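You operate a simulated robot arm through the tools that you are given. There is no shell and no other tool. Be economical: measure what you need, move in short steps, check, and stop when the job is done.

Carry out the task below with a simulated robot arm. There is one attempt and no reset: what you move stays moved.

Task
Find where the fitted pressure switch trips and set the trip dial to match.
Fine: type on SWITCH, pump till the lamp lights; then open the release, free the collar and stow the switch in the pieces tray.

It is judged by the outcome, as a careful person would: the job done as asked, and still so three seconds after it is handed in. It fails if anything else is knocked over, pushed out of place, dropped, spilled or broken.

Robot
A 7-joint arm with a two-finger parallel gripper, fixed in place. Base frame: the origin is at the foot of the arm, x ahead of it, y to its left, z up. Readings come in mm, degrees, newtons and seconds.
Its first joint turns from -166.0 to 166.0 degrees. Payload 4.4 kg.
The tool frame sits at the grasp point between the pads (the TCP): z along the fingers, y along the line on which they close. The tips reach 23 mm beyond it. The gripper opens to 94 mm. The fingers are 38 mm wide and 10 mm thick; the gripper's body (54 by 96 mm) begins 39 mm behind the TCP.
Orientation is that of the tool frame in the base frame, as a unit quaternion [x, y, z, w]. With the fingers straight down and closing along the base's y, the tool's x points along the base's -x, its y along +y and its z along -z.

Tools
- The arm moves only by the tool play_rows. Its arguments are lists of equal length, an entry for each row: "dp": the shift along the tool's x, y, z in m, a list of three; "rotation": the turn, a rotation vector about the tool's x, y, z in degrees, a list of three; "fingers": the finger opening in m, from 0 to 0.094. In form: {"dp": [[x, y, z], ...], "rotation": [[wx, wy, wz], ...], "fingers": [fingers, ...]}. A call has 1 to 20 rows; each row shifts and turns the commanded pose from where the row before left it, along the tool's axes as they then stand. A row lasts 0.2 s, in which the tool goes at most 50 mm and 8.6 degrees; a call with a longer step from one row to the next is refused whole, and so is a gripper value outside its range. Where a pose cannot be reached the arm comes as near as it can. A force on the tool above 90 N (or 10 N above the force at the start of the call, whichever is more), or a blocked arm, ends the call early, and 0.2 s more pass. The fingers move at their own pace (about 72 mm/s each) and stop on an object; they squeeze with about 30 N. The grip force told is the motor's: it shows also when the fingers shut on nothing. Time passes only in rows, and 0.2 s behind the last, so rows that do not move let the fingers close. It gives the time, the measured TCP pose, the force on the tool (base axes), the opening and the grip force at its end, in the units of the frame above (readings bear some noise).
- Cameras (640 x 400 px; columns grow to the right, rows downward): "scene" is fixed at [218.6, 650.7, 1404.8]; the picture's right is [-0.67, -0.74, 0.00], its down [-0.32, 0.29, -0.90] and it looks along [0.67, -0.61, -0.43] (base axes); focal length 352 px, centre (320, 200). "wrist" rides on the gripper at [-39, 0, -44] in the tool frame; the picture's right is [0.00, -1.00, 0.00], its down [0.97, 0.00, -0.24] and it looks along [0.24, 0.00, 0.97] (tool axes); focal length 218 px, centre (320, 200). There is no depth. A picture from a camera that has moved, and an enlarged one, comes with that camera's place and axes in the base frame and with its lens.
- capture(camera): a new picture of that camera. The clock stands still meanwhile.
- inspect(camera, box): a new picture of the part [left, top, right, bottom] of that camera's present view, enlarged. The clock stands still meanwhile.
- close_job(): hands the job in; it is judged then, once.

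Work in short steps. Places have to be worked out from the pictures, the camera data and where the tool is seen: move nearer, look again, correct. Check each grasp and each placing, and mend what went wrong. You have 120 turns and 76 pictures in all, those below and enlarged ones among them. Open the gripper and draw the arm clear of the work before you hand the job in, unless the task says otherwise; then end with one line.

The tools are called after ">>>" as name(argument=value, ...) on one line, values as JSON. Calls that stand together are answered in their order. play_rows: Moves the arm, as the interface text tells. Its arguments: {"type":"object","properties":{"dp":{"type":"array"},"rotation":{"type":"array"},"fingers":{"type":"array"}},"required":["dp","rotation","fingers"]} The other tools are called the same way: capture (camera) takes a picture; inspect (camera, box) takes an enlarged picture of a part of a camera's view; close_job () hands the job in.

At the start:

```text
clock: 0.0
tcp_pos: [565.8, 177.8, 1172.3]
tool_rot: [0.0, 1.0, 0.0, -0.001]
wrist_force: [-0.2, 0.5, -0.5]
finger_gap: 94.0
finger_force: 0.1
```

scene: 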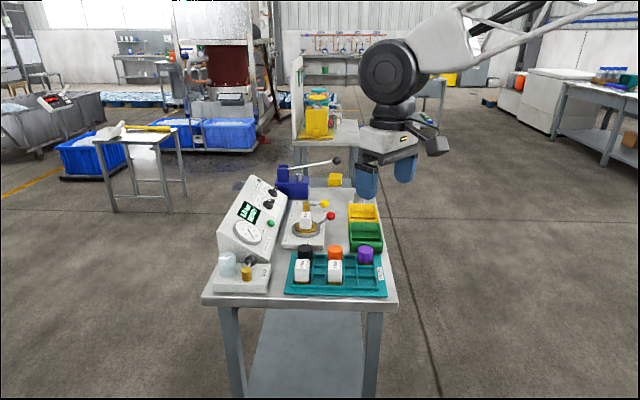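
wrist: 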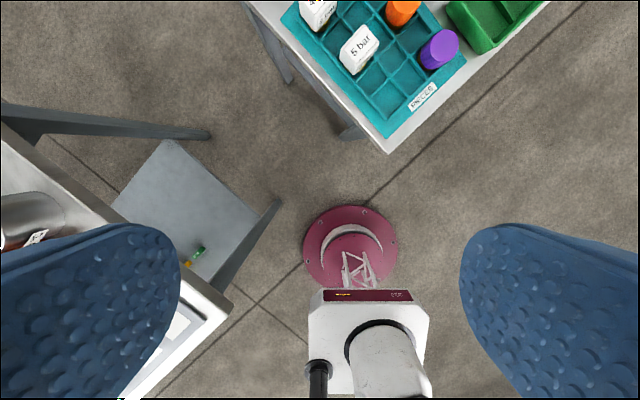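

The scene shows a bench with a console, a pump lever, a port with the fitted switch, and a pieces tray. I'll enlarge the scene first.

>>> inspect(camera="scene", box=[200, 150, 300, 300])

>>> inspect(camera="scene", box=[270, 140, 400, 300])

```text
2.67 times, centred on (250, 225) of scene
camera zoom: at [218.6, 650.7, 1404.8], right [-0.67, -0.74, 0.0], down [-0.32, 0.29, -0.9], along [0.67, -0.61, -0.43], focal length 939 px, centre (507, 133)
```

zoom: 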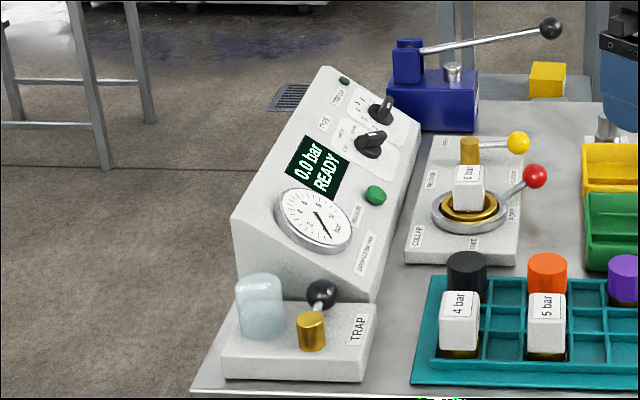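

```text
2.50 times, centred on (335, 220) of scene
camera zoom: at [218.6, 650.7, 1404.8], right [-0.67, -0.74, 0.0], down [-0.32, 0.29, -0.9], along [0.67, -0.61, -0.43], focal length 880 px, centre (282, 150)
```

zoom: 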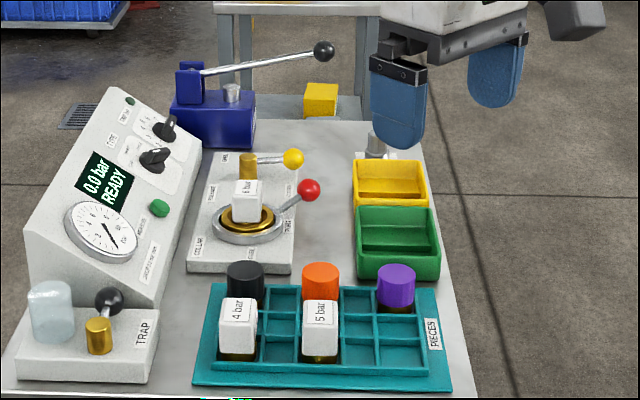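

I need a closer view of everything from the arm side. I'll move over to about (640, 0, 1270) and tilt the camera forward.

>>> play_rows(dp=[[0, -0.04, -0.02], [0, -0.04, -0.02], [0, -0.04, -0.02], [0, -0.04, -0.02], [-0.02, -0.02, -0.02], [-0.02, 0, 0], [-0.02, 0, 0], [0, 0, 0], [0, 0, 0], [0, 0, 0]], rotation=[[0, 0, 0], [0, 0, 0], [0, 0, 0], [0, 0, 0], [0, -7, 0], [0, -7, 0], [0, -7, 0], [0, -7, 0], [0, -7, 0], [0, 0, 0]], fingers=[0.094, 0.094, 0.094, 0.094, 0.094, 0.094, 0.094, 0.094, 0.094, 0.094])

>>> capture(camera="wrist")

```text
clock: 2.2
tcp_pos: [624.2, -1.6, 1278.8]
tool_rot: [0.0, 0.954, 0.0, 0.301]
wrist_force: [0.6, -0.2, 0.8]
finger_gap: 93.8
finger_force: 0.1
```

```text
71 pictures are left
camera wrist: at [630.0, -3.3, 1338.2], right [0.0, -1.0, 0.0], down [-0.93, 0.0, -0.36], along [0.36, 0.0, -0.93], focal length 218 px, centre (320, 200)
```

wrist: 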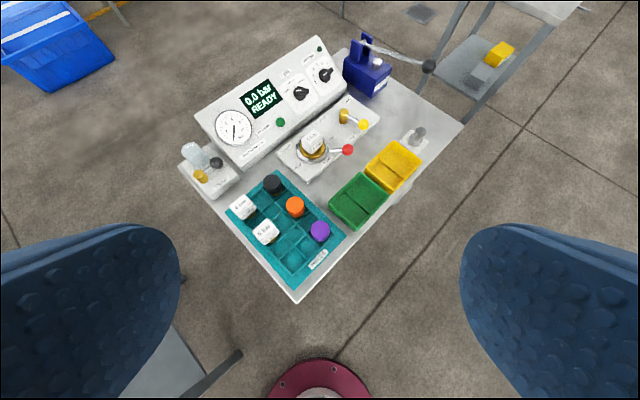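

A good overview; I'll enlarge it in two parts to read labels.

>>> inspect(camera="wrist", box=[180, 30, 340, 200])

>>> inspect(camera="wrist", box=[270, 30, 450, 160])

>>> inspect(camera="wrist", box=[220, 120, 440, 300])

```text
2.35 times, centred on (260, 115) of wrist
camera zoom: at [630.0, -3.3, 1338.2], right [0.0, -1.0, 0.0], down [-0.93, 0.0, -0.36], along [0.36, 0.0, -0.93], focal length 514 px, centre (461, 400)
```

zoom: 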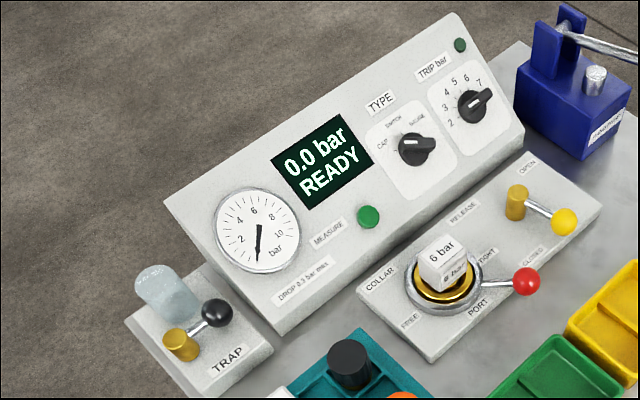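

```text
3.08 times, centred on (360, 95) of wrist
camera zoom: at [630.0, -3.3, 1338.2], right [0.0, -1.0, 0.0], down [-0.93, 0.0, -0.36], along [0.36, 0.0, -0.93], focal length 672 px, centre (197, 523)
```

zoom: 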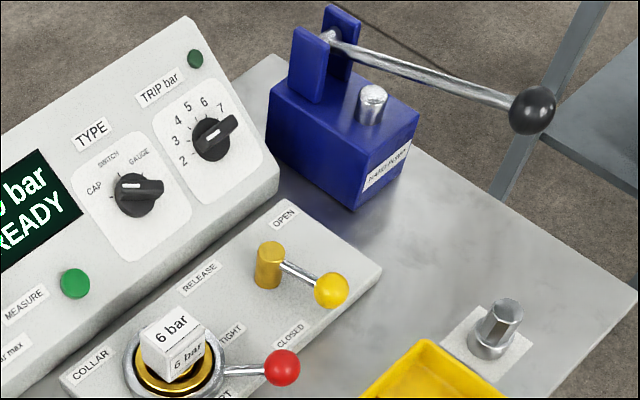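

```text
2.22 times, centred on (330, 210) of wrist
camera zoom: at [630.0, -3.3, 1338.2], right [0.0, -1.0, 0.0], down [-0.93, 0.0, -0.36], along [0.36, 0.0, -0.93], focal length 485 px, centre (298, 178)
```

zoom: 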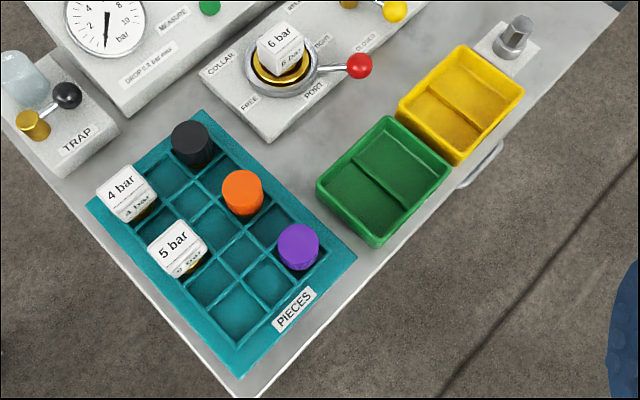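

The far controls look about 1.2 m from the base, so I'll check reach. I'll move to about (900, -20, 1150), well above everything, and look closely at the panel.

>>> play_rows(dp=[[-0.0253, -0.003, 0.042], [-0.0253, -0.003, 0.042], [-0.0253, -0.003, 0.042], [-0.0253, -0.003, 0.042], [-0.0253, -0.003, 0.042], [-0.0253, -0.003, 0.042], [0, 0, 0]], rotation=[[0, 0, 0], [0, 0, 0], [0, 0, 0], [0, 0, 0], [0, 0, 0], [0, 0, 0], [0, 0, 0]], fingers=[0.094, 0.094, 0.094, 0.094, 0.094, 0.094, 0.094])

>>> capture(camera="wrist")

>>> capture(camera="scene")

```text
clock: 3.8
tcp_pos: [895.4, -18.0, 1159.2]
tool_rot: [-0.001, 0.954, 0.0, 0.301]
wrist_force: [-1.0, -0.7, -0.4]
finger_gap: 94.2
finger_force: 0.2
```

```text
67 pictures are left
camera wrist: at [902.1, -19.1, 1219.6], right [0.0, -1.0, 0.0], down [-0.93, 0.0, -0.36], along [0.36, 0.0, -0.93], focal length 218 px, centre (320, 200)
```

wrist: 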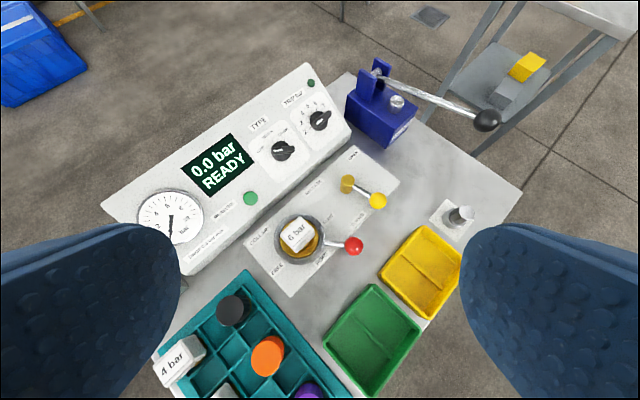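

```text
66 pictures are left
```

scene: 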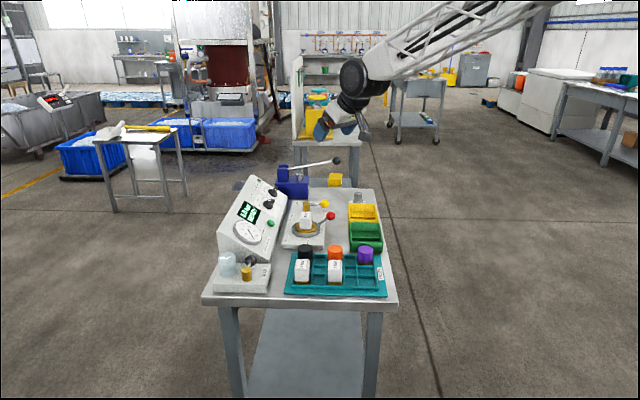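

Reach works so far. I'll enlarge the knobs and the pump.

>>> inspect(camera="wrist", box=[230, 70, 350, 170])

>>> inspect(camera="wrist", box=[240, 140, 410, 300])

```text
4.00 times, centred on (290, 120) of wrist
camera zoom: at [902.1, -19.1, 1219.6], right [0.0, -1.0, 0.0], down [-0.93, 0.0, -0.36], along [0.36, 0.0, -0.93], focal length 873 px, centre (440, 520)
```

zoom: 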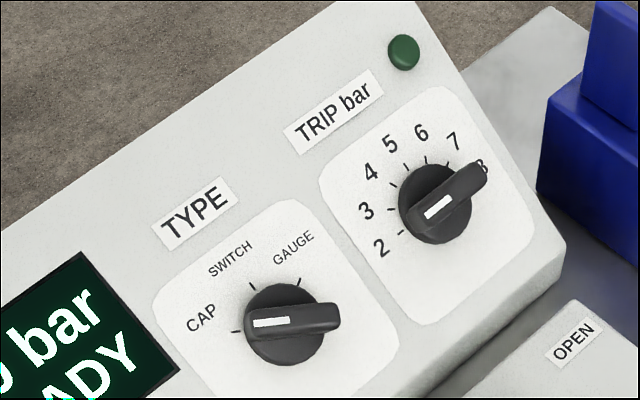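

```text
2.50 times, centred on (325, 220) of wrist
camera zoom: at [902.1, -19.1, 1219.6], right [0.0, -1.0, 0.0], down [-0.93, 0.0, -0.36], along [0.36, 0.0, -0.93], focal length 546 px, centre (308, 150)
```

zoom: 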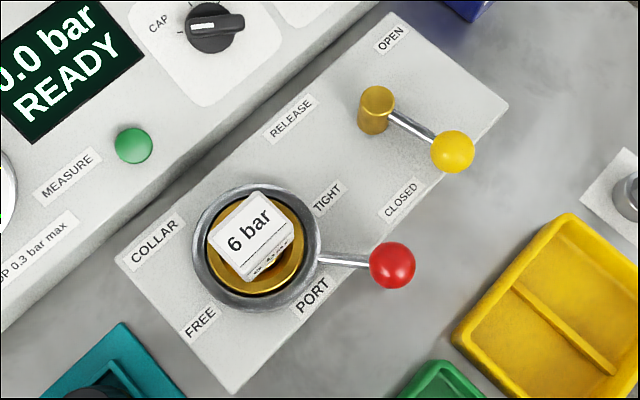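

TYPE reads CAP (needs about 60° clockwise to SWITCH) and TRIP points at 2, at roughly 30° per bar. The TYPE knob is near (1136, 52, 871) on a panel sloped about 41°. I'll reorient in place to face the panel with the fingers across the bar.

>>> play_rows(dp=[[0, 0, 0], [0, 0, 0], [0, 0, 0], [0, 0, 0], [0, 0, 0], [0, 0, 0], [0, 0, 0], [0, 0, 0], [0, 0, 0], [0, 0, 0], [0, 0, 0], [0, 0, 0], [0, 0, 0], [0, 0, 0], [0, 0, 0], [0, 0, 0], [0, 0, 0], [0, 0, 0]], rotation=[[-6.95, 0.85, 0], [-6.95, 0.85, 0], [-6.95, 0.85, 0], [-6.95, 0.85, 0], [0, 0, -8.06], [0, 0, -8.06], [0, 0, -8.06], [0, 0, -8.06], [0, 0, -8.06], [0, 0, -8.06], [0, 0, -8.06], [0, 0, -8.06], [0, 0, -8.06], [0, 0, -8.06], [0, 0, -8.06], [0, 0, -8.06], [0, 0, 0], [0, 0, 0]], fingers=[0.094, 0.094, 0.094, 0.094, 0.094, 0.08, 0.07, 0.06, 0.05, 0.05, 0.05, 0.05, 0.05, 0.05, 0.05, 0.05, 0.05, 0.05])

>>> capture(camera="wrist")

```text
clock: 7.6
tcp_pos: [893.9, -21.2, 1160.3]
tool_rot: [0.746, -0.567, 0.045, -0.346]
wrist_force: [0.3, -0.4, -0.3]
finger_gap: 50.0
finger_force: 0.0
```

```text
63 pictures are left
camera wrist: at [859.1, -7.2, 1207.9], right [0.81, 0.12, 0.57], down [0.23, -0.96, -0.13], along [0.53, 0.24, -0.81], focal length 218 px, centre (320, 200)
```

wrist: 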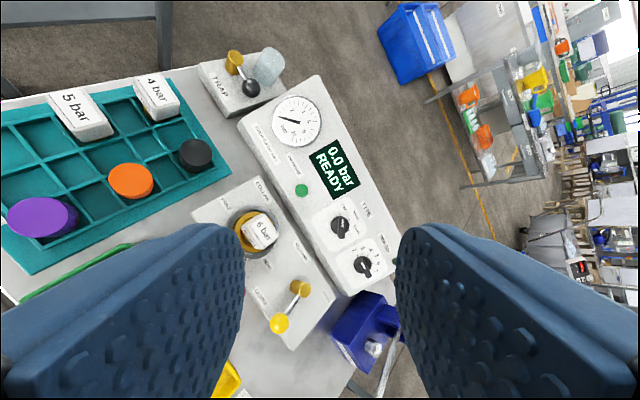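

Orientation achieved. Now I'll move to a hover about 120 mm off the TYPE knob along the panel normal.

>>> play_rows(dp=[[0.0193, -0.007, 0.0406], [0.0193, -0.007, 0.0406], [0.0193, -0.007, 0.0406], [0.0193, -0.007, 0.0406], [0.0193, -0.007, 0.0406], [0.0193, -0.007, 0.0406], [0, 0, 0], [0, 0, 0]], rotation=[[0, 0, 0], [0, 0, 0], [0, 0, 0], [0, 0, 0], [0, 0, 0], [0, 0, 0], [0, 0, 0], [0, 0, 0]], fingers=[0.05, 0.05, 0.05, 0.05, 0.05, 0.05, 0.05, 0.05])

>>> capture(camera="wrist")

>>> inspect(camera="scene", box=[200, 120, 360, 240])

```text
clock: 9.4
tcp_pos: [1079.9, -6.3, 962.7]
tool_rot: [0.746, -0.567, 0.045, -0.346]
wrist_force: [1.4, 0.0, -0.2]
finger_gap: 49.9
finger_force: 0.1
```

```text
62 pictures are left
camera wrist: at [1046.4, 7.0, 1009.5], right [0.81, 0.12, 0.57], down [0.23, -0.96, -0.13], along [0.53, 0.24, -0.81], focal length 218 px, centre (320, 200)
```

wrist: 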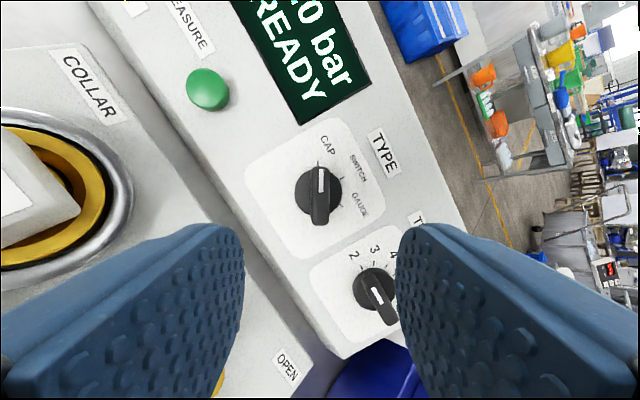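

```text
3.33 times, centred on (280, 180) of scene
camera zoom: at [218.6, 650.7, 1404.8], right [-0.67, -0.74, 0.0], down [-0.32, 0.29, -0.9], along [0.67, -0.61, -0.43], focal length 1174 px, centre (453, 267)
```

zoom: 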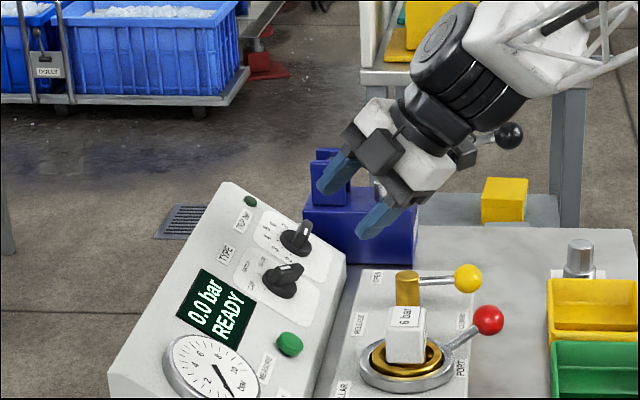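

The knob lies within 1 mm of the tool axis, about 126 mm ahead. I'll advance 105 mm with a gap of 36 mm, slowing at the end.

>>> play_rows(dp=[[0, 0, 0.03], [0, 0, 0.03], [0, 0, 0.025], [0, 0, 0.01], [0, 0, 0.01], [0, 0, 0]], rotation=[[0, 0, 0], [0, 0, 0], [0, 0, 0], [0, 0, 0], [0, 0, 0], [0, 0, 0]], fingers=[0.036, 0.036, 0.036, 0.036, 0.036, 0.036])

>>> capture(camera="wrist")

>>> inspect(camera="scene", box=[240, 160, 320, 220])

```text
clock: 10.6
tcp_pos: [1129.0, 40.6, 895.8]
tool_rot: [0.746, -0.565, 0.049, -0.348]
wrist_force: [-22.4, -14.0, 16.8]
finger_gap: 40.5
finger_force: 5.2
stopped in row 5: the force on the tool passed its limit (the readings are from after the stop); the commanded pose is now the measured one
```

```text
60 pictures are left
camera wrist: at [1094.7, 53.8, 941.8], right [0.81, 0.12, 0.58], down [0.23, -0.96, -0.13], along [0.54, 0.24, -0.81], focal length 218 px, centre (320, 200)
```

wrist: 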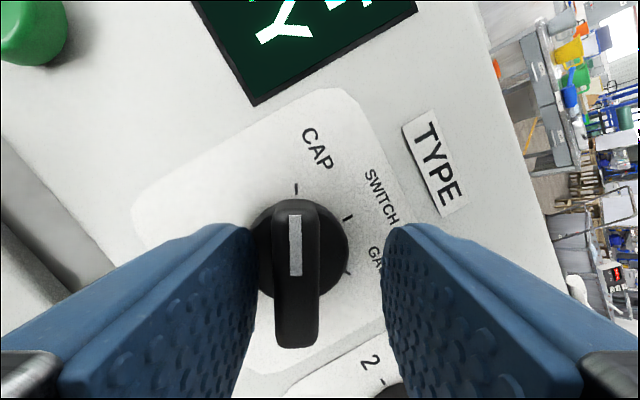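

```text
6.67 times, centred on (280, 190) of scene
camera zoom: at [218.6, 650.7, 1404.8], right [-0.67, -0.74, 0.0], down [-0.32, 0.29, -0.9], along [0.67, -0.61, -0.43], focal length 2348 px, centre (587, 267)
```

zoom: 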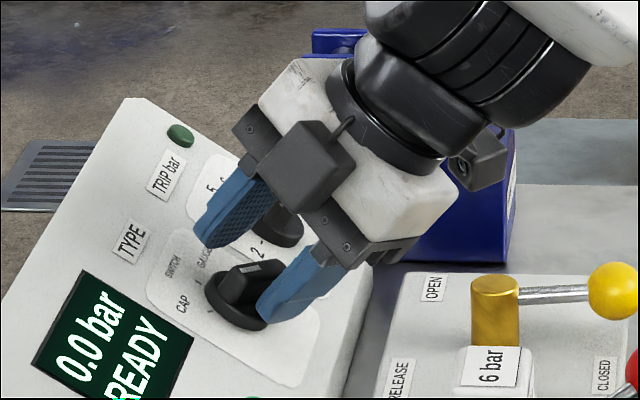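

The lower finger touched the disc's side and pushed the arm about 7 mm sideways. I'll back off 14 mm, shift back 7.5 mm, narrow to 26 mm and look.

>>> play_rows(dp=[[0, 0, -0.014], [0, 0.0075, 0], [0, 0, 0], [0, 0, 0]], rotation=[[0, 0, 0], [0, 0, 0], [0, 0, 0], [0, 0, 0]], fingers=[0.04, 0.04, 0.026, 0.026])

>>> capture(camera="wrist")

```text
clock: 11.6
tcp_pos: [1115.9, 34.1, 900.6]
tool_rot: [0.746, -0.565, 0.048, -0.349]
wrist_force: [-0.3, 0.2, -0.3]
finger_gap: 25.9
finger_force: 0.0
```

```text
58 pictures are left
camera wrist: at [1082.0, 47.5, 946.9], right [0.81, 0.12, 0.57], down [0.23, -0.96, -0.13], along [0.54, 0.24, -0.81], focal length 218 px, centre (320, 200)
```

wrist: 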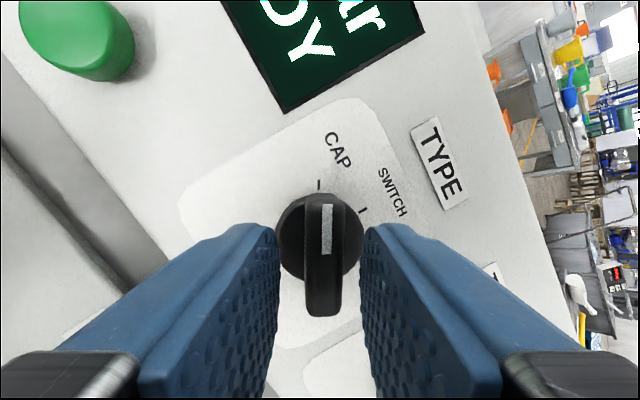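

Nicely centred on the bar. I'll advance 12 mm and close on the bar.

>>> play_rows(dp=[[0, 0, 0.006], [0, 0, 0.006], [0, 0, 0], [0, 0, 0], [0, 0, 0]], rotation=[[0, 0, 0], [0, 0, 0], [0, 0, 0], [0, 0, 0], [0, 0, 0]], fingers=[0.026, 0.026, 0.012, 0.006, 0.006])

>>> capture(camera="wrist")

```text
clock: 12.8
tcp_pos: [1121.3, 40.3, 891.0]
tool_rot: [0.746, -0.565, 0.049, -0.349]
wrist_force: [17.9, 2.4, 13.5]
finger_gap: 16.4
finger_force: 10.7
```

```text
57 pictures are left
camera wrist: at [1087.5, 52.9, 938.3], right [0.81, 0.12, 0.58], down [0.23, -0.96, -0.13], along [0.54, 0.24, -0.81], focal length 218 px, centre (320, 200)
```

wrist: 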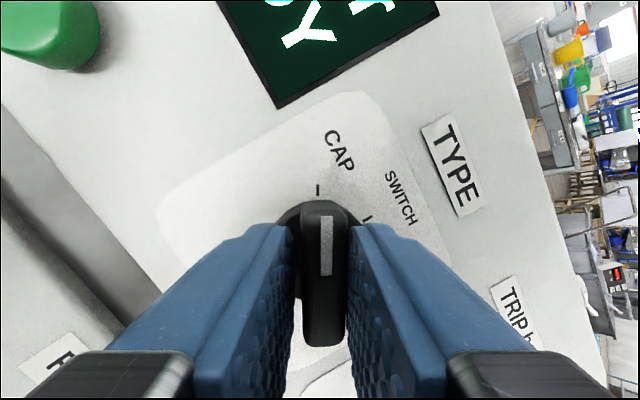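

The bar is gripped (16 mm gap). Turning 60° clockwise about the tool axis toward SWITCH.

>>> play_rows(dp=[[0, -0.0003, 0], [0, -0.0003, 0], [0, -0.0003, 0], [0, -0.0003, 0], [0, -0.0003, 0], [0, -0.0003, 0], [0, -0.0003, 0], [0, -0.0003, 0], [0, 0, 0]], rotation=[[0, 0, 7.5], [0, 0, 7.5], [0, 0, 7.5], [0, 0, 7.5], [0, 0, 7.5], [0, 0, 7.5], [0, 0, 7.5], [0, 0, 7.5], [0, 0, 0]], fingers=[0.006, 0.006, 0.006, 0.006, 0.006, 0.006, 0.006, 0.006, 0.006])

>>> capture(camera="wrist")

```text
clock: 14.5
tcp_pos: [1122.3, 40.2, 890.4]
tool_rot: [-0.395, 0.849, 0.123, 0.328]
wrist_force: [-39.9, 0.1, 18.6]
finger_gap: 13.1
finger_force: 44.8
stopped in row 8: the force on the tool passed its limit (the readings are from after the stop); the commanded pose is now the measured one
```

```text
56 pictures are left
camera wrist: at [1120.1, 42.5, 950.1], right [0.75, -0.66, 0.05], down [-0.57, -0.68, -0.45], along [0.33, 0.31, -0.89], focal length 218 px, centre (320, 200)
```

wrist: 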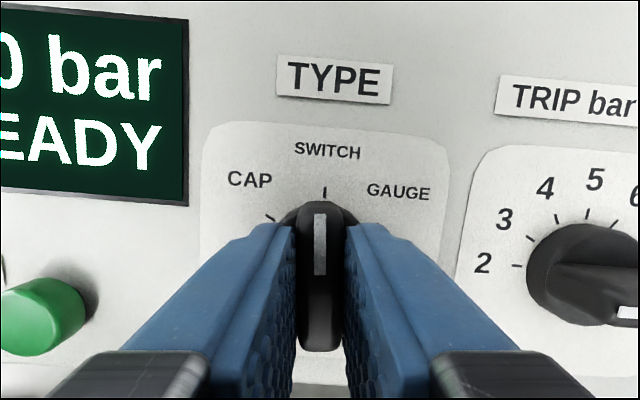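

The TYPE pointer aligns with SWITCH. The TRIP knob seems to have been nudged as well, but I'll be setting that one anyway. I'll release, back off and look.

>>> play_rows(dp=[[0, 0, 0], [0, 0, 0], [0, 0, -0.02], [0, 0, -0.03], [0, 0, -0.04], [0, 0, -0.03], [0, 0, 0]], rotation=[[0, 0, 0], [0, 0, 0], [0, 0, 0], [0, 0, 0], [0, 0, 0], [0, 0, 0], [0, 0, 0]], fingers=[0.026, 0.026, 0.026, 0.026, 0.026, 0.026, 0.026])

>>> capture(camera="wrist")

```text
clock: 16.1
tcp_pos: [1067.3, -17.0, 979.8]
tool_rot: [-0.395, 0.85, 0.123, 0.328]
wrist_force: [-0.2, 0.0, -0.3]
finger_gap: 26.1
finger_force: 0.0
```

```text
55 pictures are left
camera wrist: at [1066.0, -14.7, 1039.8], right [0.75, -0.66, 0.05], down [-0.57, -0.68, -0.45], along [0.33, 0.31, -0.89], focal length 218 px, centre (320, 200)
```

wrist: 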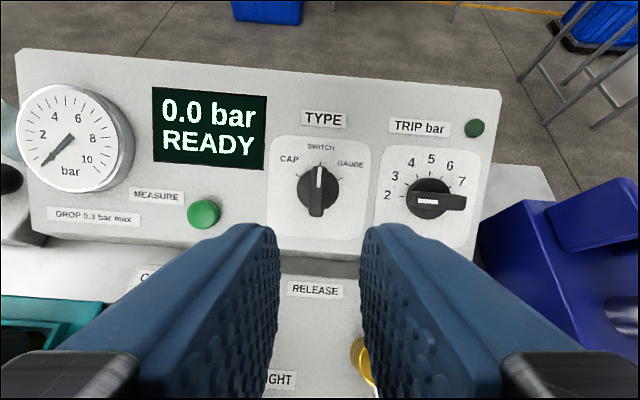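

TYPE is on SWITCH. Next is the pump ball at about (1144, -278, 948). I'll rise and move to a hover about 100 mm short of it, keeping this orientation since the fingers already straddle the lever direction.

>>> play_rows(dp=[[0.0106, -0.0256, -0.0307], [0.0106, -0.0256, -0.0307], [0.0106, -0.0256, -0.0307], [0.0106, -0.0256, -0.0307], [0.0237, -0.0316, -0.0099], [0.0237, -0.0316, -0.0099], [0.0237, -0.0316, -0.0099], [0.0237, -0.0316, -0.0099], [0, 0, 0], [0, 0, 0]], rotation=[[0, 0, 0], [0, 0, 0], [0, 0, 0], [0, 0, 0], [0, 0, 0], [0, 0, 0], [0, 0, 0], [0, 0, 0], [0, 0, 0], [0, 0, 0]], fingers=[0.07, 0.07, 0.07, 0.07, 0.07, 0.07, 0.07, 0.07, 0.07, 0.07])

>>> capture(camera="wrist")

>>> inspect(camera="scene", box=[240, 120, 400, 220])

```text
clock: 18.3
tcp_pos: [1097.1, -321.7, 1023.1]
tool_rot: [-0.394, 0.849, 0.123, 0.329]
wrist_force: [0.4, 0.2, 0.8]
finger_gap: 70.0
finger_force: 0.2
```

```text
54 pictures are left
camera wrist: at [1095.7, -319.4, 1083.0], right [0.75, -0.66, 0.05], down [-0.57, -0.68, -0.45], along [0.33, 0.31, -0.89], focal length 218 px, centre (320, 200)
```

wrist: 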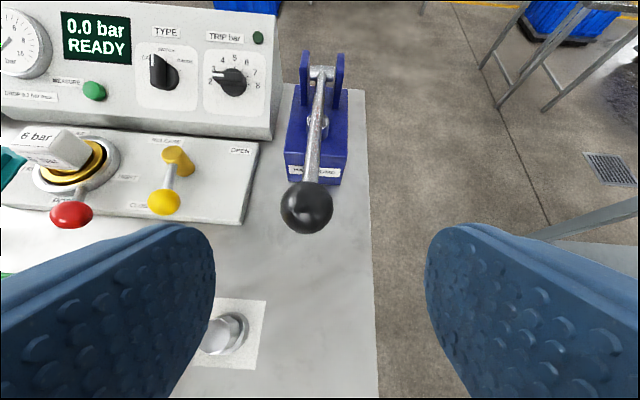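

```text
4.00 times, centred on (320, 170) of scene
camera zoom: at [218.6, 650.7, 1404.8], right [-0.67, -0.74, 0.0], down [-0.32, 0.29, -0.9], along [0.67, -0.61, -0.43], focal length 1409 px, centre (320, 320)
```

zoom: 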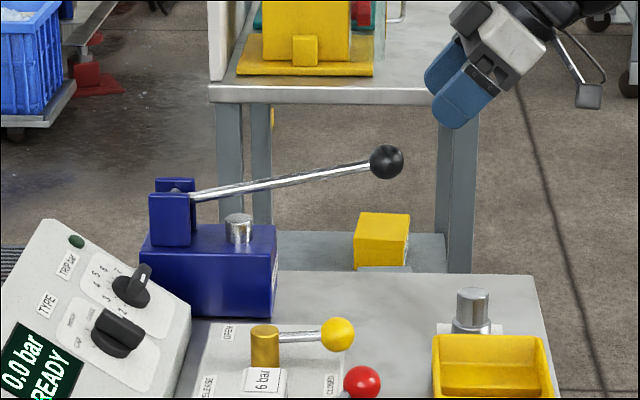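

The ball is 101 mm ahead and 9 mm toward tool +y. I'll approach and grip it.

>>> play_rows(dp=[[0, 0.009, 0.02], [0, 0, 0.03], [0, 0, 0.03], [0, 0, 0.018], [0, 0, 0], [0, 0, 0], [0, 0, 0], [0, 0, 0]], rotation=[[0, 0, 0], [0, 0, 0], [0, 0, 0], [0, 0, 0], [0, 0, 0], [0, 0, 0], [0, 0, 0], [0, 0, 0]], fingers=[0.07, 0.07, 0.07, 0.07, 0.07, 0.05, 0.03, 0.03])

>>> capture(camera="wrist")

```text
clock: 20.1
tcp_pos: [1138.4, -270.3, 949.5]
tool_rot: [-0.395, 0.849, 0.123, 0.328]
wrist_force: [-12.8, 8.2, -0.2]
finger_gap: 36.8
finger_force: 7.8
```

```text
52 pictures are left
camera wrist: at [1135.0, -269.2, 1009.7], right [0.75, -0.66, 0.05], down [-0.57, -0.68, -0.45], along [0.33, 0.31, -0.89], focal length 218 px, centre (320, 200)
```

wrist: 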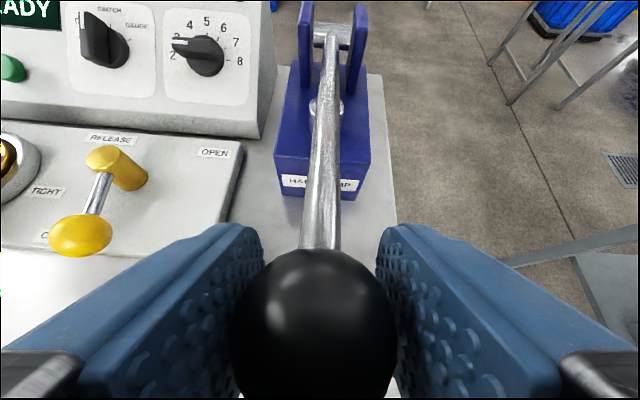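

The ball is gripped (36.8 mm). I'll push down 40 mm in small steps and watch force and display.

>>> play_rows(dp=[[0.0065, 0.0005, 0.00755], [0.0065, 0.0005, 0.00755], [0.0065, 0.0005, 0.00755], [0.0065, 0.0005, 0.00755], [0, 0, 0]], rotation=[[0, 0, 0], [0, 0, 0], [0, 0, 0], [0, 0, 0], [0, 0, 0]], fingers=[0.03, 0.03, 0.03, 0.03, 0.03])

>>> inspect(camera="scene", box=[220, 130, 380, 250])

```text
clock: 21.3
tcp_pos: [1138.4, -270.6, 909.1]
tool_rot: [-0.395, 0.849, 0.123, 0.329]
wrist_force: [-15.0, 8.7, 3.1]
finger_gap: 37.3
finger_force: 8.6
```

```text
3.33 times, centred on (300, 190) of scene
camera zoom: at [218.6, 650.7, 1404.8], right [-0.67, -0.74, 0.0], down [-0.32, 0.29, -0.9], along [0.67, -0.61, -0.43], focal length 1174 px, centre (387, 233)
```

zoom: 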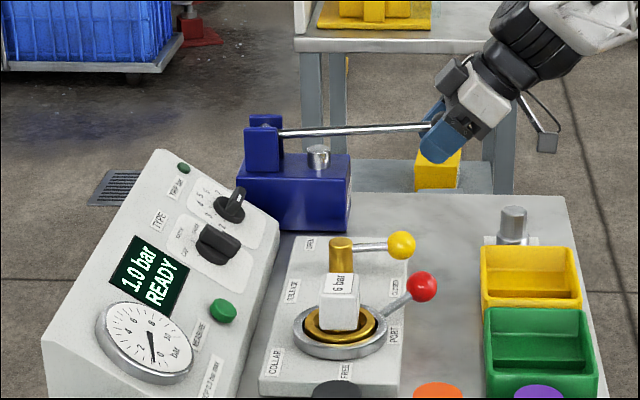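

Display reads 1.0 bar after 40 mm of stroke. Continuing down another 35 mm, following the arc.

>>> play_rows(dp=[[0.005, 0.0005, 0.0074], [0.0047, 0.0005, 0.0074], [0.0047, 0.0004, 0.0074], [0.0046, 0.0004, 0.0075], [0, 0, 0]], rotation=[[0, 0, 0], [0, 0, 0], [0, 0, 0], [0, 0, 0], [0, 0, 0]], fingers=[0.03, 0.03, 0.03, 0.03, 0.03])

>>> inspect(camera="scene", box=[220, 130, 380, 250])

```text
clock: 22.5
tcp_pos: [1140.7, -268.6, 873.5]
tool_rot: [-0.394, 0.85, 0.123, 0.328]
wrist_force: [-33.6, -15.6, 3.5]
finger_gap: 37.6
finger_force: 8.8
```

```text
3.33 times, centred on (300, 190) of scene
camera zoom: at [218.6, 650.7, 1404.8], right [-0.67, -0.74, 0.0], down [-0.32, 0.29, -0.9], along [0.67, -0.61, -0.43], focal length 1174 px, centre (387, 233)
```

zoom: 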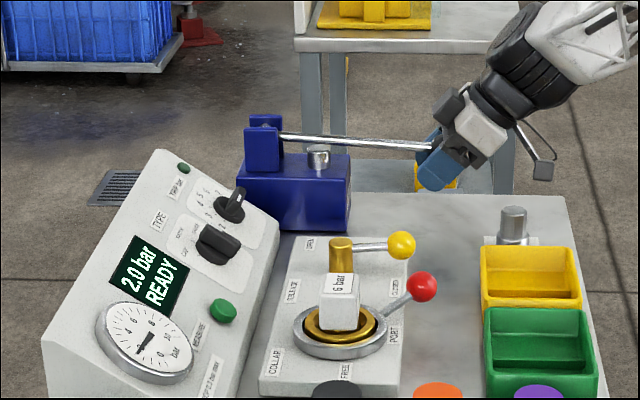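

2.0 bar. The horizontal force says I'm slightly too far inward, so I'll go straight down 30 mm more.

>>> play_rows(dp=[[0.0049, 0.0004, 0.0057], [0.0049, 0.0004, 0.0057], [0.0049, 0.0004, 0.0057], [0.0049, 0.0004, 0.0057], [0, 0, 0]], rotation=[[0, 0, 0], [0, 0, 0], [0, 0, 0], [0, 0, 0], [0, 0, 0]], fingers=[0.03, 0.03, 0.03, 0.03, 0.03])

>>> inspect(camera="scene", box=[220, 130, 380, 250])

```text
clock: 23.3
tcp_pos: [1142.8, -268.1, 866.3]
tool_rot: [-0.395, 0.848, 0.121, 0.332]
wrist_force: [-48.1, 6.3, 22.6]
finger_gap: 39.4
finger_force: 10.7
stopped in row 3: the force on the tool passed its limit (the readings are from after the stop); the commanded pose is now the measured one
```

```text
3.33 times, centred on (300, 190) of scene
camera zoom: at [218.6, 650.7, 1404.8], right [-0.67, -0.74, 0.0], down [-0.32, 0.29, -0.9], along [0.67, -0.61, -0.43], focal length 1174 px, centre (387, 233)
```

zoom: 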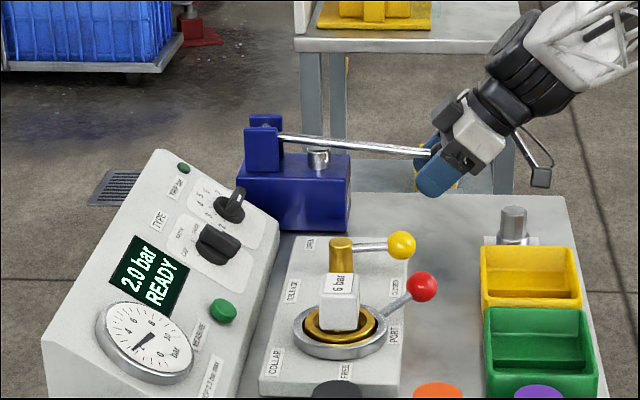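

That's the bottom of the stroke (about z 866) at 2.0 bar. I'll raise the lever back to the top, z 949.

>>> play_rows(dp=[[-0.0072, -0.0004, -0.0094], [-0.0072, -0.0004, -0.0094], [-0.0072, -0.0004, -0.0094], [-0.0072, -0.0004, -0.0094], [-0.0072, -0.0004, -0.0094], [-0.0072, -0.0004, -0.0094], [-0.0072, -0.0004, -0.0094], [0, 0, 0]], rotation=[[0, 0, 0], [0, 0, 0], [0, 0, 0], [0, 0, 0], [0, 0, 0], [0, 0, 0], [0, 0, 0], [0, 0, 0]], fingers=[0.03, 0.03, 0.03, 0.03, 0.03, 0.03, 0.03, 0.03])

>>> inspect(camera="scene", box=[220, 130, 380, 250])

```text
clock: 25.1
tcp_pos: [1137.8, -269.9, 946.1]
tool_rot: [-0.395, 0.849, 0.121, 0.33]
wrist_force: [-9.5, 8.0, -7.2]
finger_gap: 35.8
finger_force: 6.3
```

```text
3.33 times, centred on (300, 190) of scene
camera zoom: at [218.6, 650.7, 1404.8], right [-0.67, -0.74, 0.0], down [-0.32, 0.29, -0.9], along [0.67, -0.61, -0.43], focal length 1174 px, centre (387, 233)
```

zoom: 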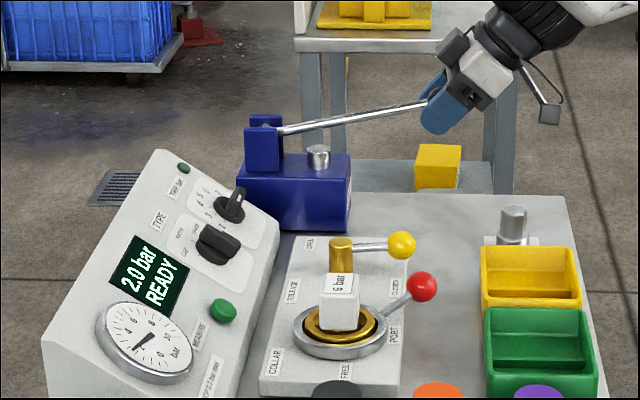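

2.0 bar holds. Second full stroke down.

>>> play_rows(dp=[[0.007, 0.0005, 0.0081], [0.007, 0.0005, 0.0081], [0.007, 0.0005, 0.0081], [0.007, 0.0005, 0.0081], [0.0068, 0.0005, 0.0083], [0.0066, 0.0005, 0.0083], [0.0066, 0.0005, 0.0083], [0, 0, 0]], rotation=[[0, 0, 0], [0, 0, 0], [0, 0, 0], [0, 0, 0], [0, 0, 0], [0, 0, 0], [0, 0, 0], [0, 0, 0]], fingers=[0.03, 0.03, 0.03, 0.03, 0.03, 0.03, 0.03, 0.03])

>>> inspect(camera="scene", box=[220, 130, 380, 250])

```text
clock: 26.9
tcp_pos: [1137.2, -271.1, 867.8]
tool_rot: [-0.395, 0.848, 0.123, 0.33]
wrist_force: [-64.6, -1.6, 3.7]
finger_gap: 34.1
finger_force: 44.8
```

```text
3.33 times, centred on (300, 190) of scene
camera zoom: at [218.6, 650.7, 1404.8], right [-0.67, -0.74, 0.0], down [-0.32, 0.29, -0.9], along [0.67, -0.61, -0.43], focal length 1174 px, centre (387, 233)
```

zoom: 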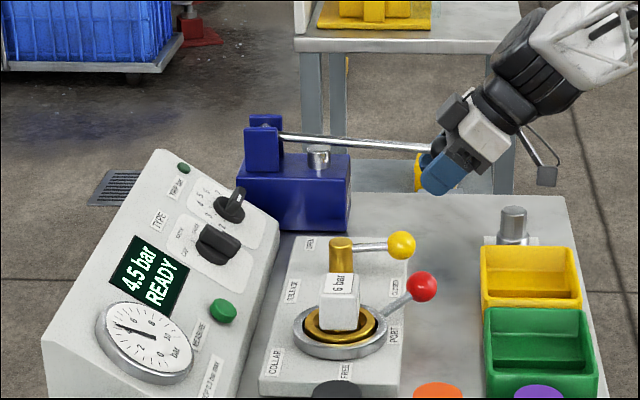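

4.5 bar. The grip is slightly off the ball's centre (34 mm). I'll raise back and check the grip.

>>> play_rows(dp=[[-0.0066, -0.0005, -0.0083], [-0.0066, -0.0005, -0.0083], [-0.0068, -0.0005, -0.0083], [-0.007, -0.0005, -0.0081], [-0.007, -0.0005, -0.0081], [-0.007, -0.0005, -0.0081], [-0.007, -0.0005, -0.0081], [0, 0, 0]], rotation=[[0, 0, 0], [0, 0, 0], [0, 0, 0], [0, 0, 0], [0, 0, 0], [0, 0, 0], [0, 0, 0], [0, 0, 0]], fingers=[0.03, 0.03, 0.03, 0.03, 0.03, 0.03, 0.03, 0.03])

>>> capture(camera="wrist")

>>> inspect(camera="scene", box=[220, 130, 380, 250])

```text
clock: 28.7
tcp_pos: [1137.2, -270.5, 943.9]
tool_rot: [-0.396, 0.848, 0.123, 0.331]
wrist_force: [-1.9, -5.2, -14.2]
finger_gap: 34.0
finger_force: 45.2
```

```text
46 pictures are left
camera wrist: at [1133.9, -268.9, 1004.1], right [0.75, -0.66, 0.05], down [-0.57, -0.68, -0.46], along [0.34, 0.31, -0.89], focal length 218 px, centre (320, 200)
```

wrist: 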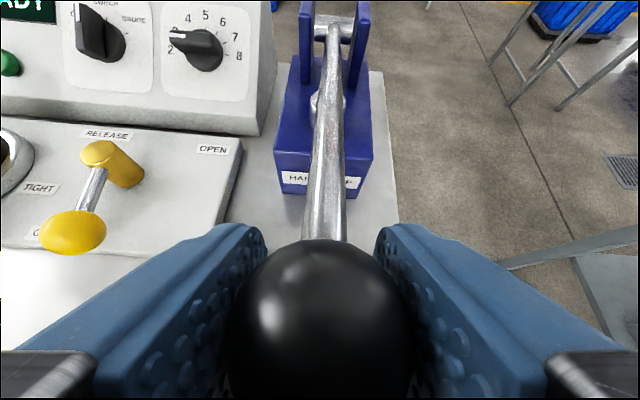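

```text
3.33 times, centred on (300, 190) of scene
camera zoom: at [218.6, 650.7, 1404.8], right [-0.67, -0.74, 0.0], down [-0.32, 0.29, -0.9], along [0.67, -0.61, -0.43], focal length 1174 px, centre (387, 233)
```

zoom: 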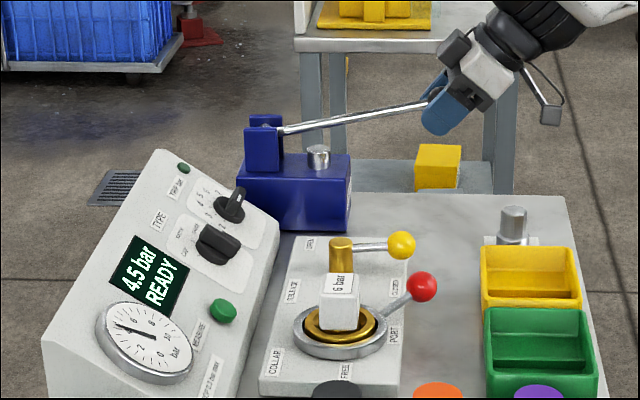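

4.5 bar held. Now down in small increments: 20 mm first, then look at the lamp and display.

>>> play_rows(dp=[[0.0065, 0.0005, 0.0075], [0.0065, 0.0005, 0.0075], [0, 0, 0]], rotation=[[0, 0, 0], [0, 0, 0], [0, 0, 0]], fingers=[0.03, 0.03, 0.03])

>>> inspect(camera="scene", box=[230, 170, 290, 240])

```text
clock: 29.5
tcp_pos: [1137.6, -271.3, 926.2]
tool_rot: [-0.395, 0.848, 0.121, 0.331]
wrist_force: [-60.9, 14.1, 11.9]
finger_gap: 34.4
finger_force: 44.8
```

```text
5.71 times, centred on (260, 205) of scene
camera zoom: at [218.6, 650.7, 1404.8], right [-0.67, -0.74, 0.0], down [-0.32, 0.29, -0.9], along [0.67, -0.61, -0.43], focal length 2012 px, centre (663, 171)
```

zoom: 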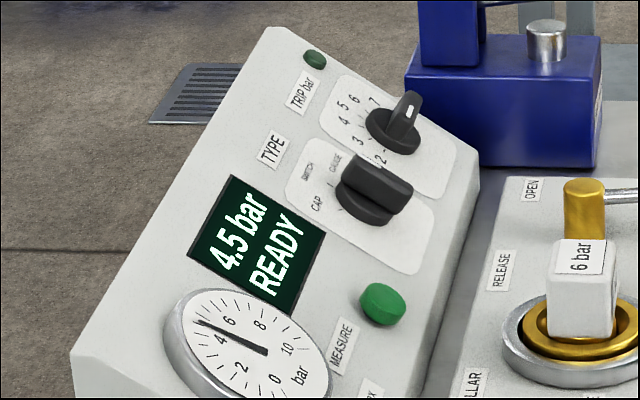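

Still 4.5; another 10 mm.

>>> play_rows(dp=[[0.0033, 0.0002, 0.0038], [0.0033, 0.0002, 0.0038], [0, 0, 0]], rotation=[[0, 0, 0], [0, 0, 0], [0, 0, 0]], fingers=[0.03, 0.03, 0.03])

>>> inspect(camera="scene", box=[230, 170, 290, 240])

```text
clock: 30.3
tcp_pos: [1137.5, -269.5, 916.9]
tool_rot: [-0.395, 0.848, 0.121, 0.332]
wrist_force: [-8.7, 14.2, 3.2]
finger_gap: 37.0
finger_force: 7.7
```

```text
5.71 times, centred on (260, 205) of scene
camera zoom: at [218.6, 650.7, 1404.8], right [-0.67, -0.74, 0.0], down [-0.32, 0.29, -0.9], along [0.67, -0.61, -0.43], focal length 2012 px, centre (663, 171)
```

zoom: 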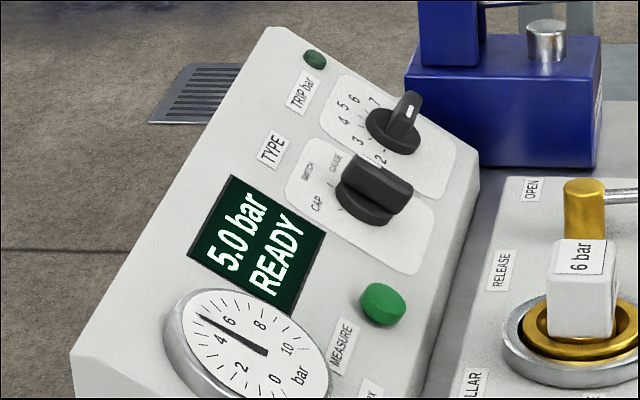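

5.0 bar, lamp dark. Another 10 mm.

>>> play_rows(dp=[[0.0033, 0.0002, 0.0038], [0.0033, 0.0002, 0.0038], [0, 0, 0]], rotation=[[0, 0, 0], [0, 0, 0], [0, 0, 0]], fingers=[0.03, 0.03, 0.03])

>>> inspect(camera="scene", box=[230, 170, 290, 240])

```text
clock: 31.1
tcp_pos: [1139.7, -272.1, 906.7]
tool_rot: [-0.395, 0.848, 0.121, 0.331]
wrist_force: [-19.1, 6.9, 3.4]
finger_gap: 38.1
finger_force: 9.1
```

```text
5.71 times, centred on (260, 205) of scene
camera zoom: at [218.6, 650.7, 1404.8], right [-0.67, -0.74, 0.0], down [-0.32, 0.29, -0.9], along [0.67, -0.61, -0.43], focal length 2012 px, centre (663, 171)
```

zoom: 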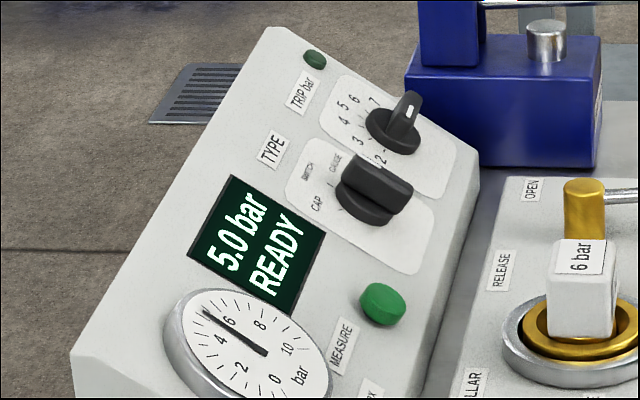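

Still 5.0; another 8 mm.

>>> play_rows(dp=[[0.0026, 0.0002, 0.003], [0.0026, 0.0002, 0.003], [0, 0, 0]], rotation=[[0, 0, 0], [0, 0, 0], [0, 0, 0]], fingers=[0.03, 0.03, 0.03])

>>> inspect(camera="scene", box=[230, 170, 290, 240])

```text
clock: 31.9
tcp_pos: [1139.9, -270.7, 898.4]
tool_rot: [-0.395, 0.848, 0.121, 0.331]
wrist_force: [-12.0, 14.8, 3.4]
finger_gap: 38.0
finger_force: 9.4
```

```text
5.71 times, centred on (260, 205) of scene
camera zoom: at [218.6, 650.7, 1404.8], right [-0.67, -0.74, 0.0], down [-0.32, 0.29, -0.9], along [0.67, -0.61, -0.43], focal length 2012 px, centre (663, 171)
```

zoom: 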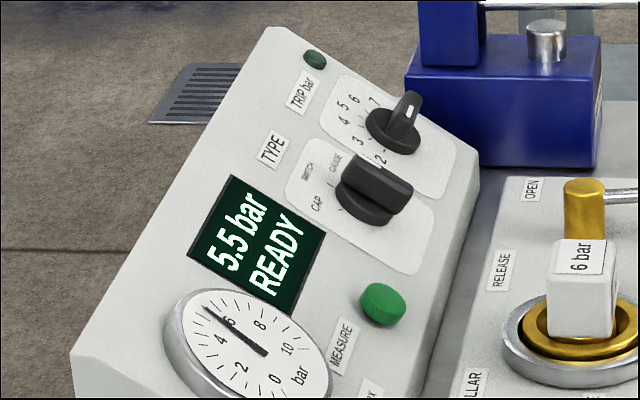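

5.5, lamp still dark. Another 7 mm.

>>> play_rows(dp=[[0.0023, 0.0002, 0.0026], [0.0023, 0.0002, 0.0026], [0, 0, 0]], rotation=[[0, 0, 0], [0, 0, 0], [0, 0, 0]], fingers=[0.03, 0.03, 0.03])

>>> inspect(camera="scene", box=[230, 170, 290, 240])

```text
clock: 32.7
tcp_pos: [1139.7, -271.2, 891.0]
tool_rot: [-0.396, 0.848, 0.121, 0.331]
wrist_force: [-11.2, 16.4, 4.3]
finger_gap: 38.4
finger_force: 9.5
```

```text
5.71 times, centred on (260, 205) of scene
camera zoom: at [218.6, 650.7, 1404.8], right [-0.67, -0.74, 0.0], down [-0.32, 0.29, -0.9], along [0.67, -0.61, -0.43], focal length 2012 px, centre (663, 171)
```

zoom: 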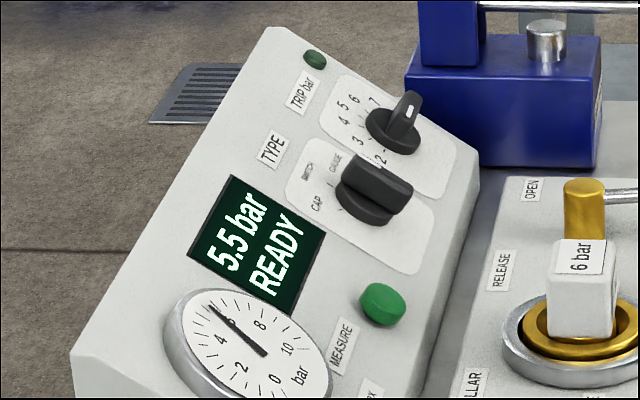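

Still 5.5, dark. Another 7 mm.

>>> play_rows(dp=[[0.0023, 0.0002, 0.0026], [0.0023, 0.0002, 0.0026], [0, 0, 0]], rotation=[[0, 0, 0], [0, 0, 0], [0, 0, 0]], fingers=[0.03, 0.03, 0.03])

>>> inspect(camera="scene", box=[230, 170, 290, 240])

```text
clock: 33.5
tcp_pos: [1139.1, -271.9, 883.0]
tool_rot: [-0.395, 0.848, 0.121, 0.331]
wrist_force: [-12.7, 12.4, 4.4]
finger_gap: 37.8
finger_force: 8.6
```

```text
5.71 times, centred on (260, 205) of scene
camera zoom: at [218.6, 650.7, 1404.8], right [-0.67, -0.74, 0.0], down [-0.32, 0.29, -0.9], along [0.67, -0.61, -0.43], focal length 2012 px, centre (663, 171)
```

zoom: 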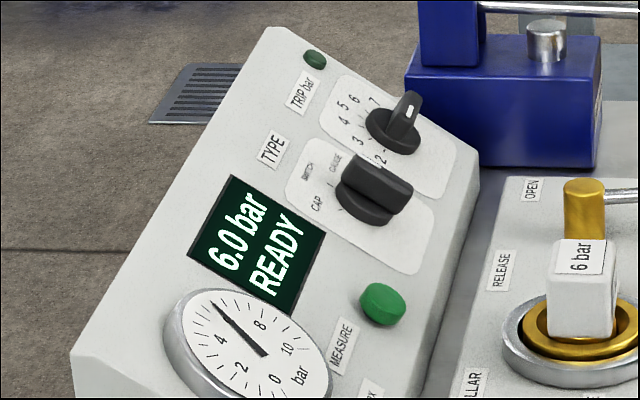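

6.0, lamp dark. Another 8 mm.

>>> play_rows(dp=[[0.0026, 0.0002, 0.003], [0.0026, 0.0002, 0.003], [0, 0, 0]], rotation=[[0, 0, 0], [0, 0, 0], [0, 0, 0]], fingers=[0.03, 0.03, 0.03])

>>> inspect(camera="scene", box=[230, 170, 290, 240])

```text
clock: 34.3
tcp_pos: [1138.3, -269.7, 875.1]
tool_rot: [-0.396, 0.848, 0.121, 0.331]
wrist_force: [-13.4, 6.9, 3.8]
finger_gap: 36.4
finger_force: 7.5
```

```text
5.71 times, centred on (260, 205) of scene
camera zoom: at [218.6, 650.7, 1404.8], right [-0.67, -0.74, 0.0], down [-0.32, 0.29, -0.9], along [0.67, -0.61, -0.43], focal length 2012 px, centre (663, 171)
```

zoom: 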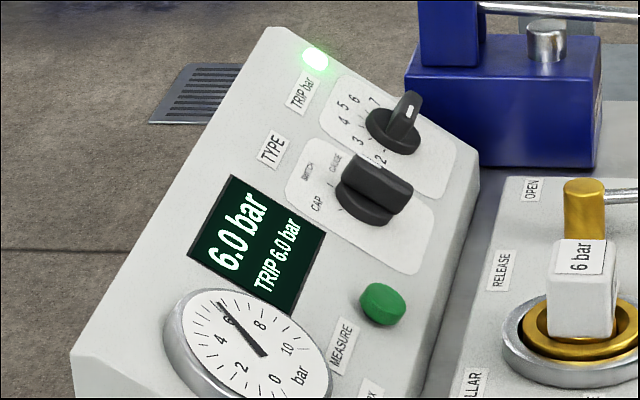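

The lamp is lit: TRIP 6.0 bar. I'll return the lever to the top, let go and back away.

>>> play_rows(dp=[[-0.0078, -0.0006, -0.0091], [-0.0078, -0.0006, -0.0091], [-0.0078, -0.0006, -0.0091], [-0.0078, -0.0006, -0.0091], [-0.0078, -0.0006, -0.0091], [-0.0076, -0.0006, -0.0089], [0, 0, 0], [0, 0, 0], [0, 0, 0], [0, 0, -0.03], [0, 0, -0.04], [0, 0, -0.04], [0, 0, 0]], rotation=[[0, 0, 0], [0, 0, 0], [0, 0, 0], [0, 0, 0], [0, 0, 0], [0, 0, 0], [0, 0, 0], [0, 0, 0], [0, 0, 0], [0, 0, 0], [0, 0, 0], [0, 0, 0], [0, 0, 0]], fingers=[0.03, 0.03, 0.03, 0.03, 0.03, 0.03, 0.06, 0.06, 0.06, 0.06, 0.06, 0.06, 0.04])

>>> capture(camera="wrist")

```text
clock: 37.1
tcp_pos: [1089.0, -322.7, 1031.5]
tool_rot: [-0.395, 0.848, 0.121, 0.332]
wrist_force: [0.2, 0.5, -0.2]
finger_gap: 40.0
finger_force: 0.1
```

```text
37 pictures are left
camera wrist: at [1086.6, -321.2, 1091.5], right [0.75, -0.66, 0.06], down [-0.57, -0.69, -0.46], along [0.34, 0.31, -0.89], focal length 218 px, centre (320, 200)
```

wrist: 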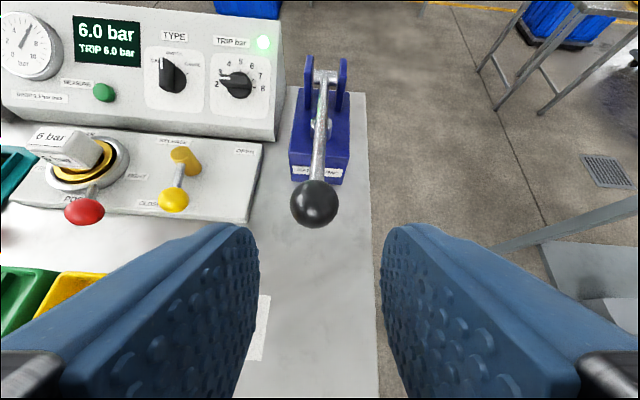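

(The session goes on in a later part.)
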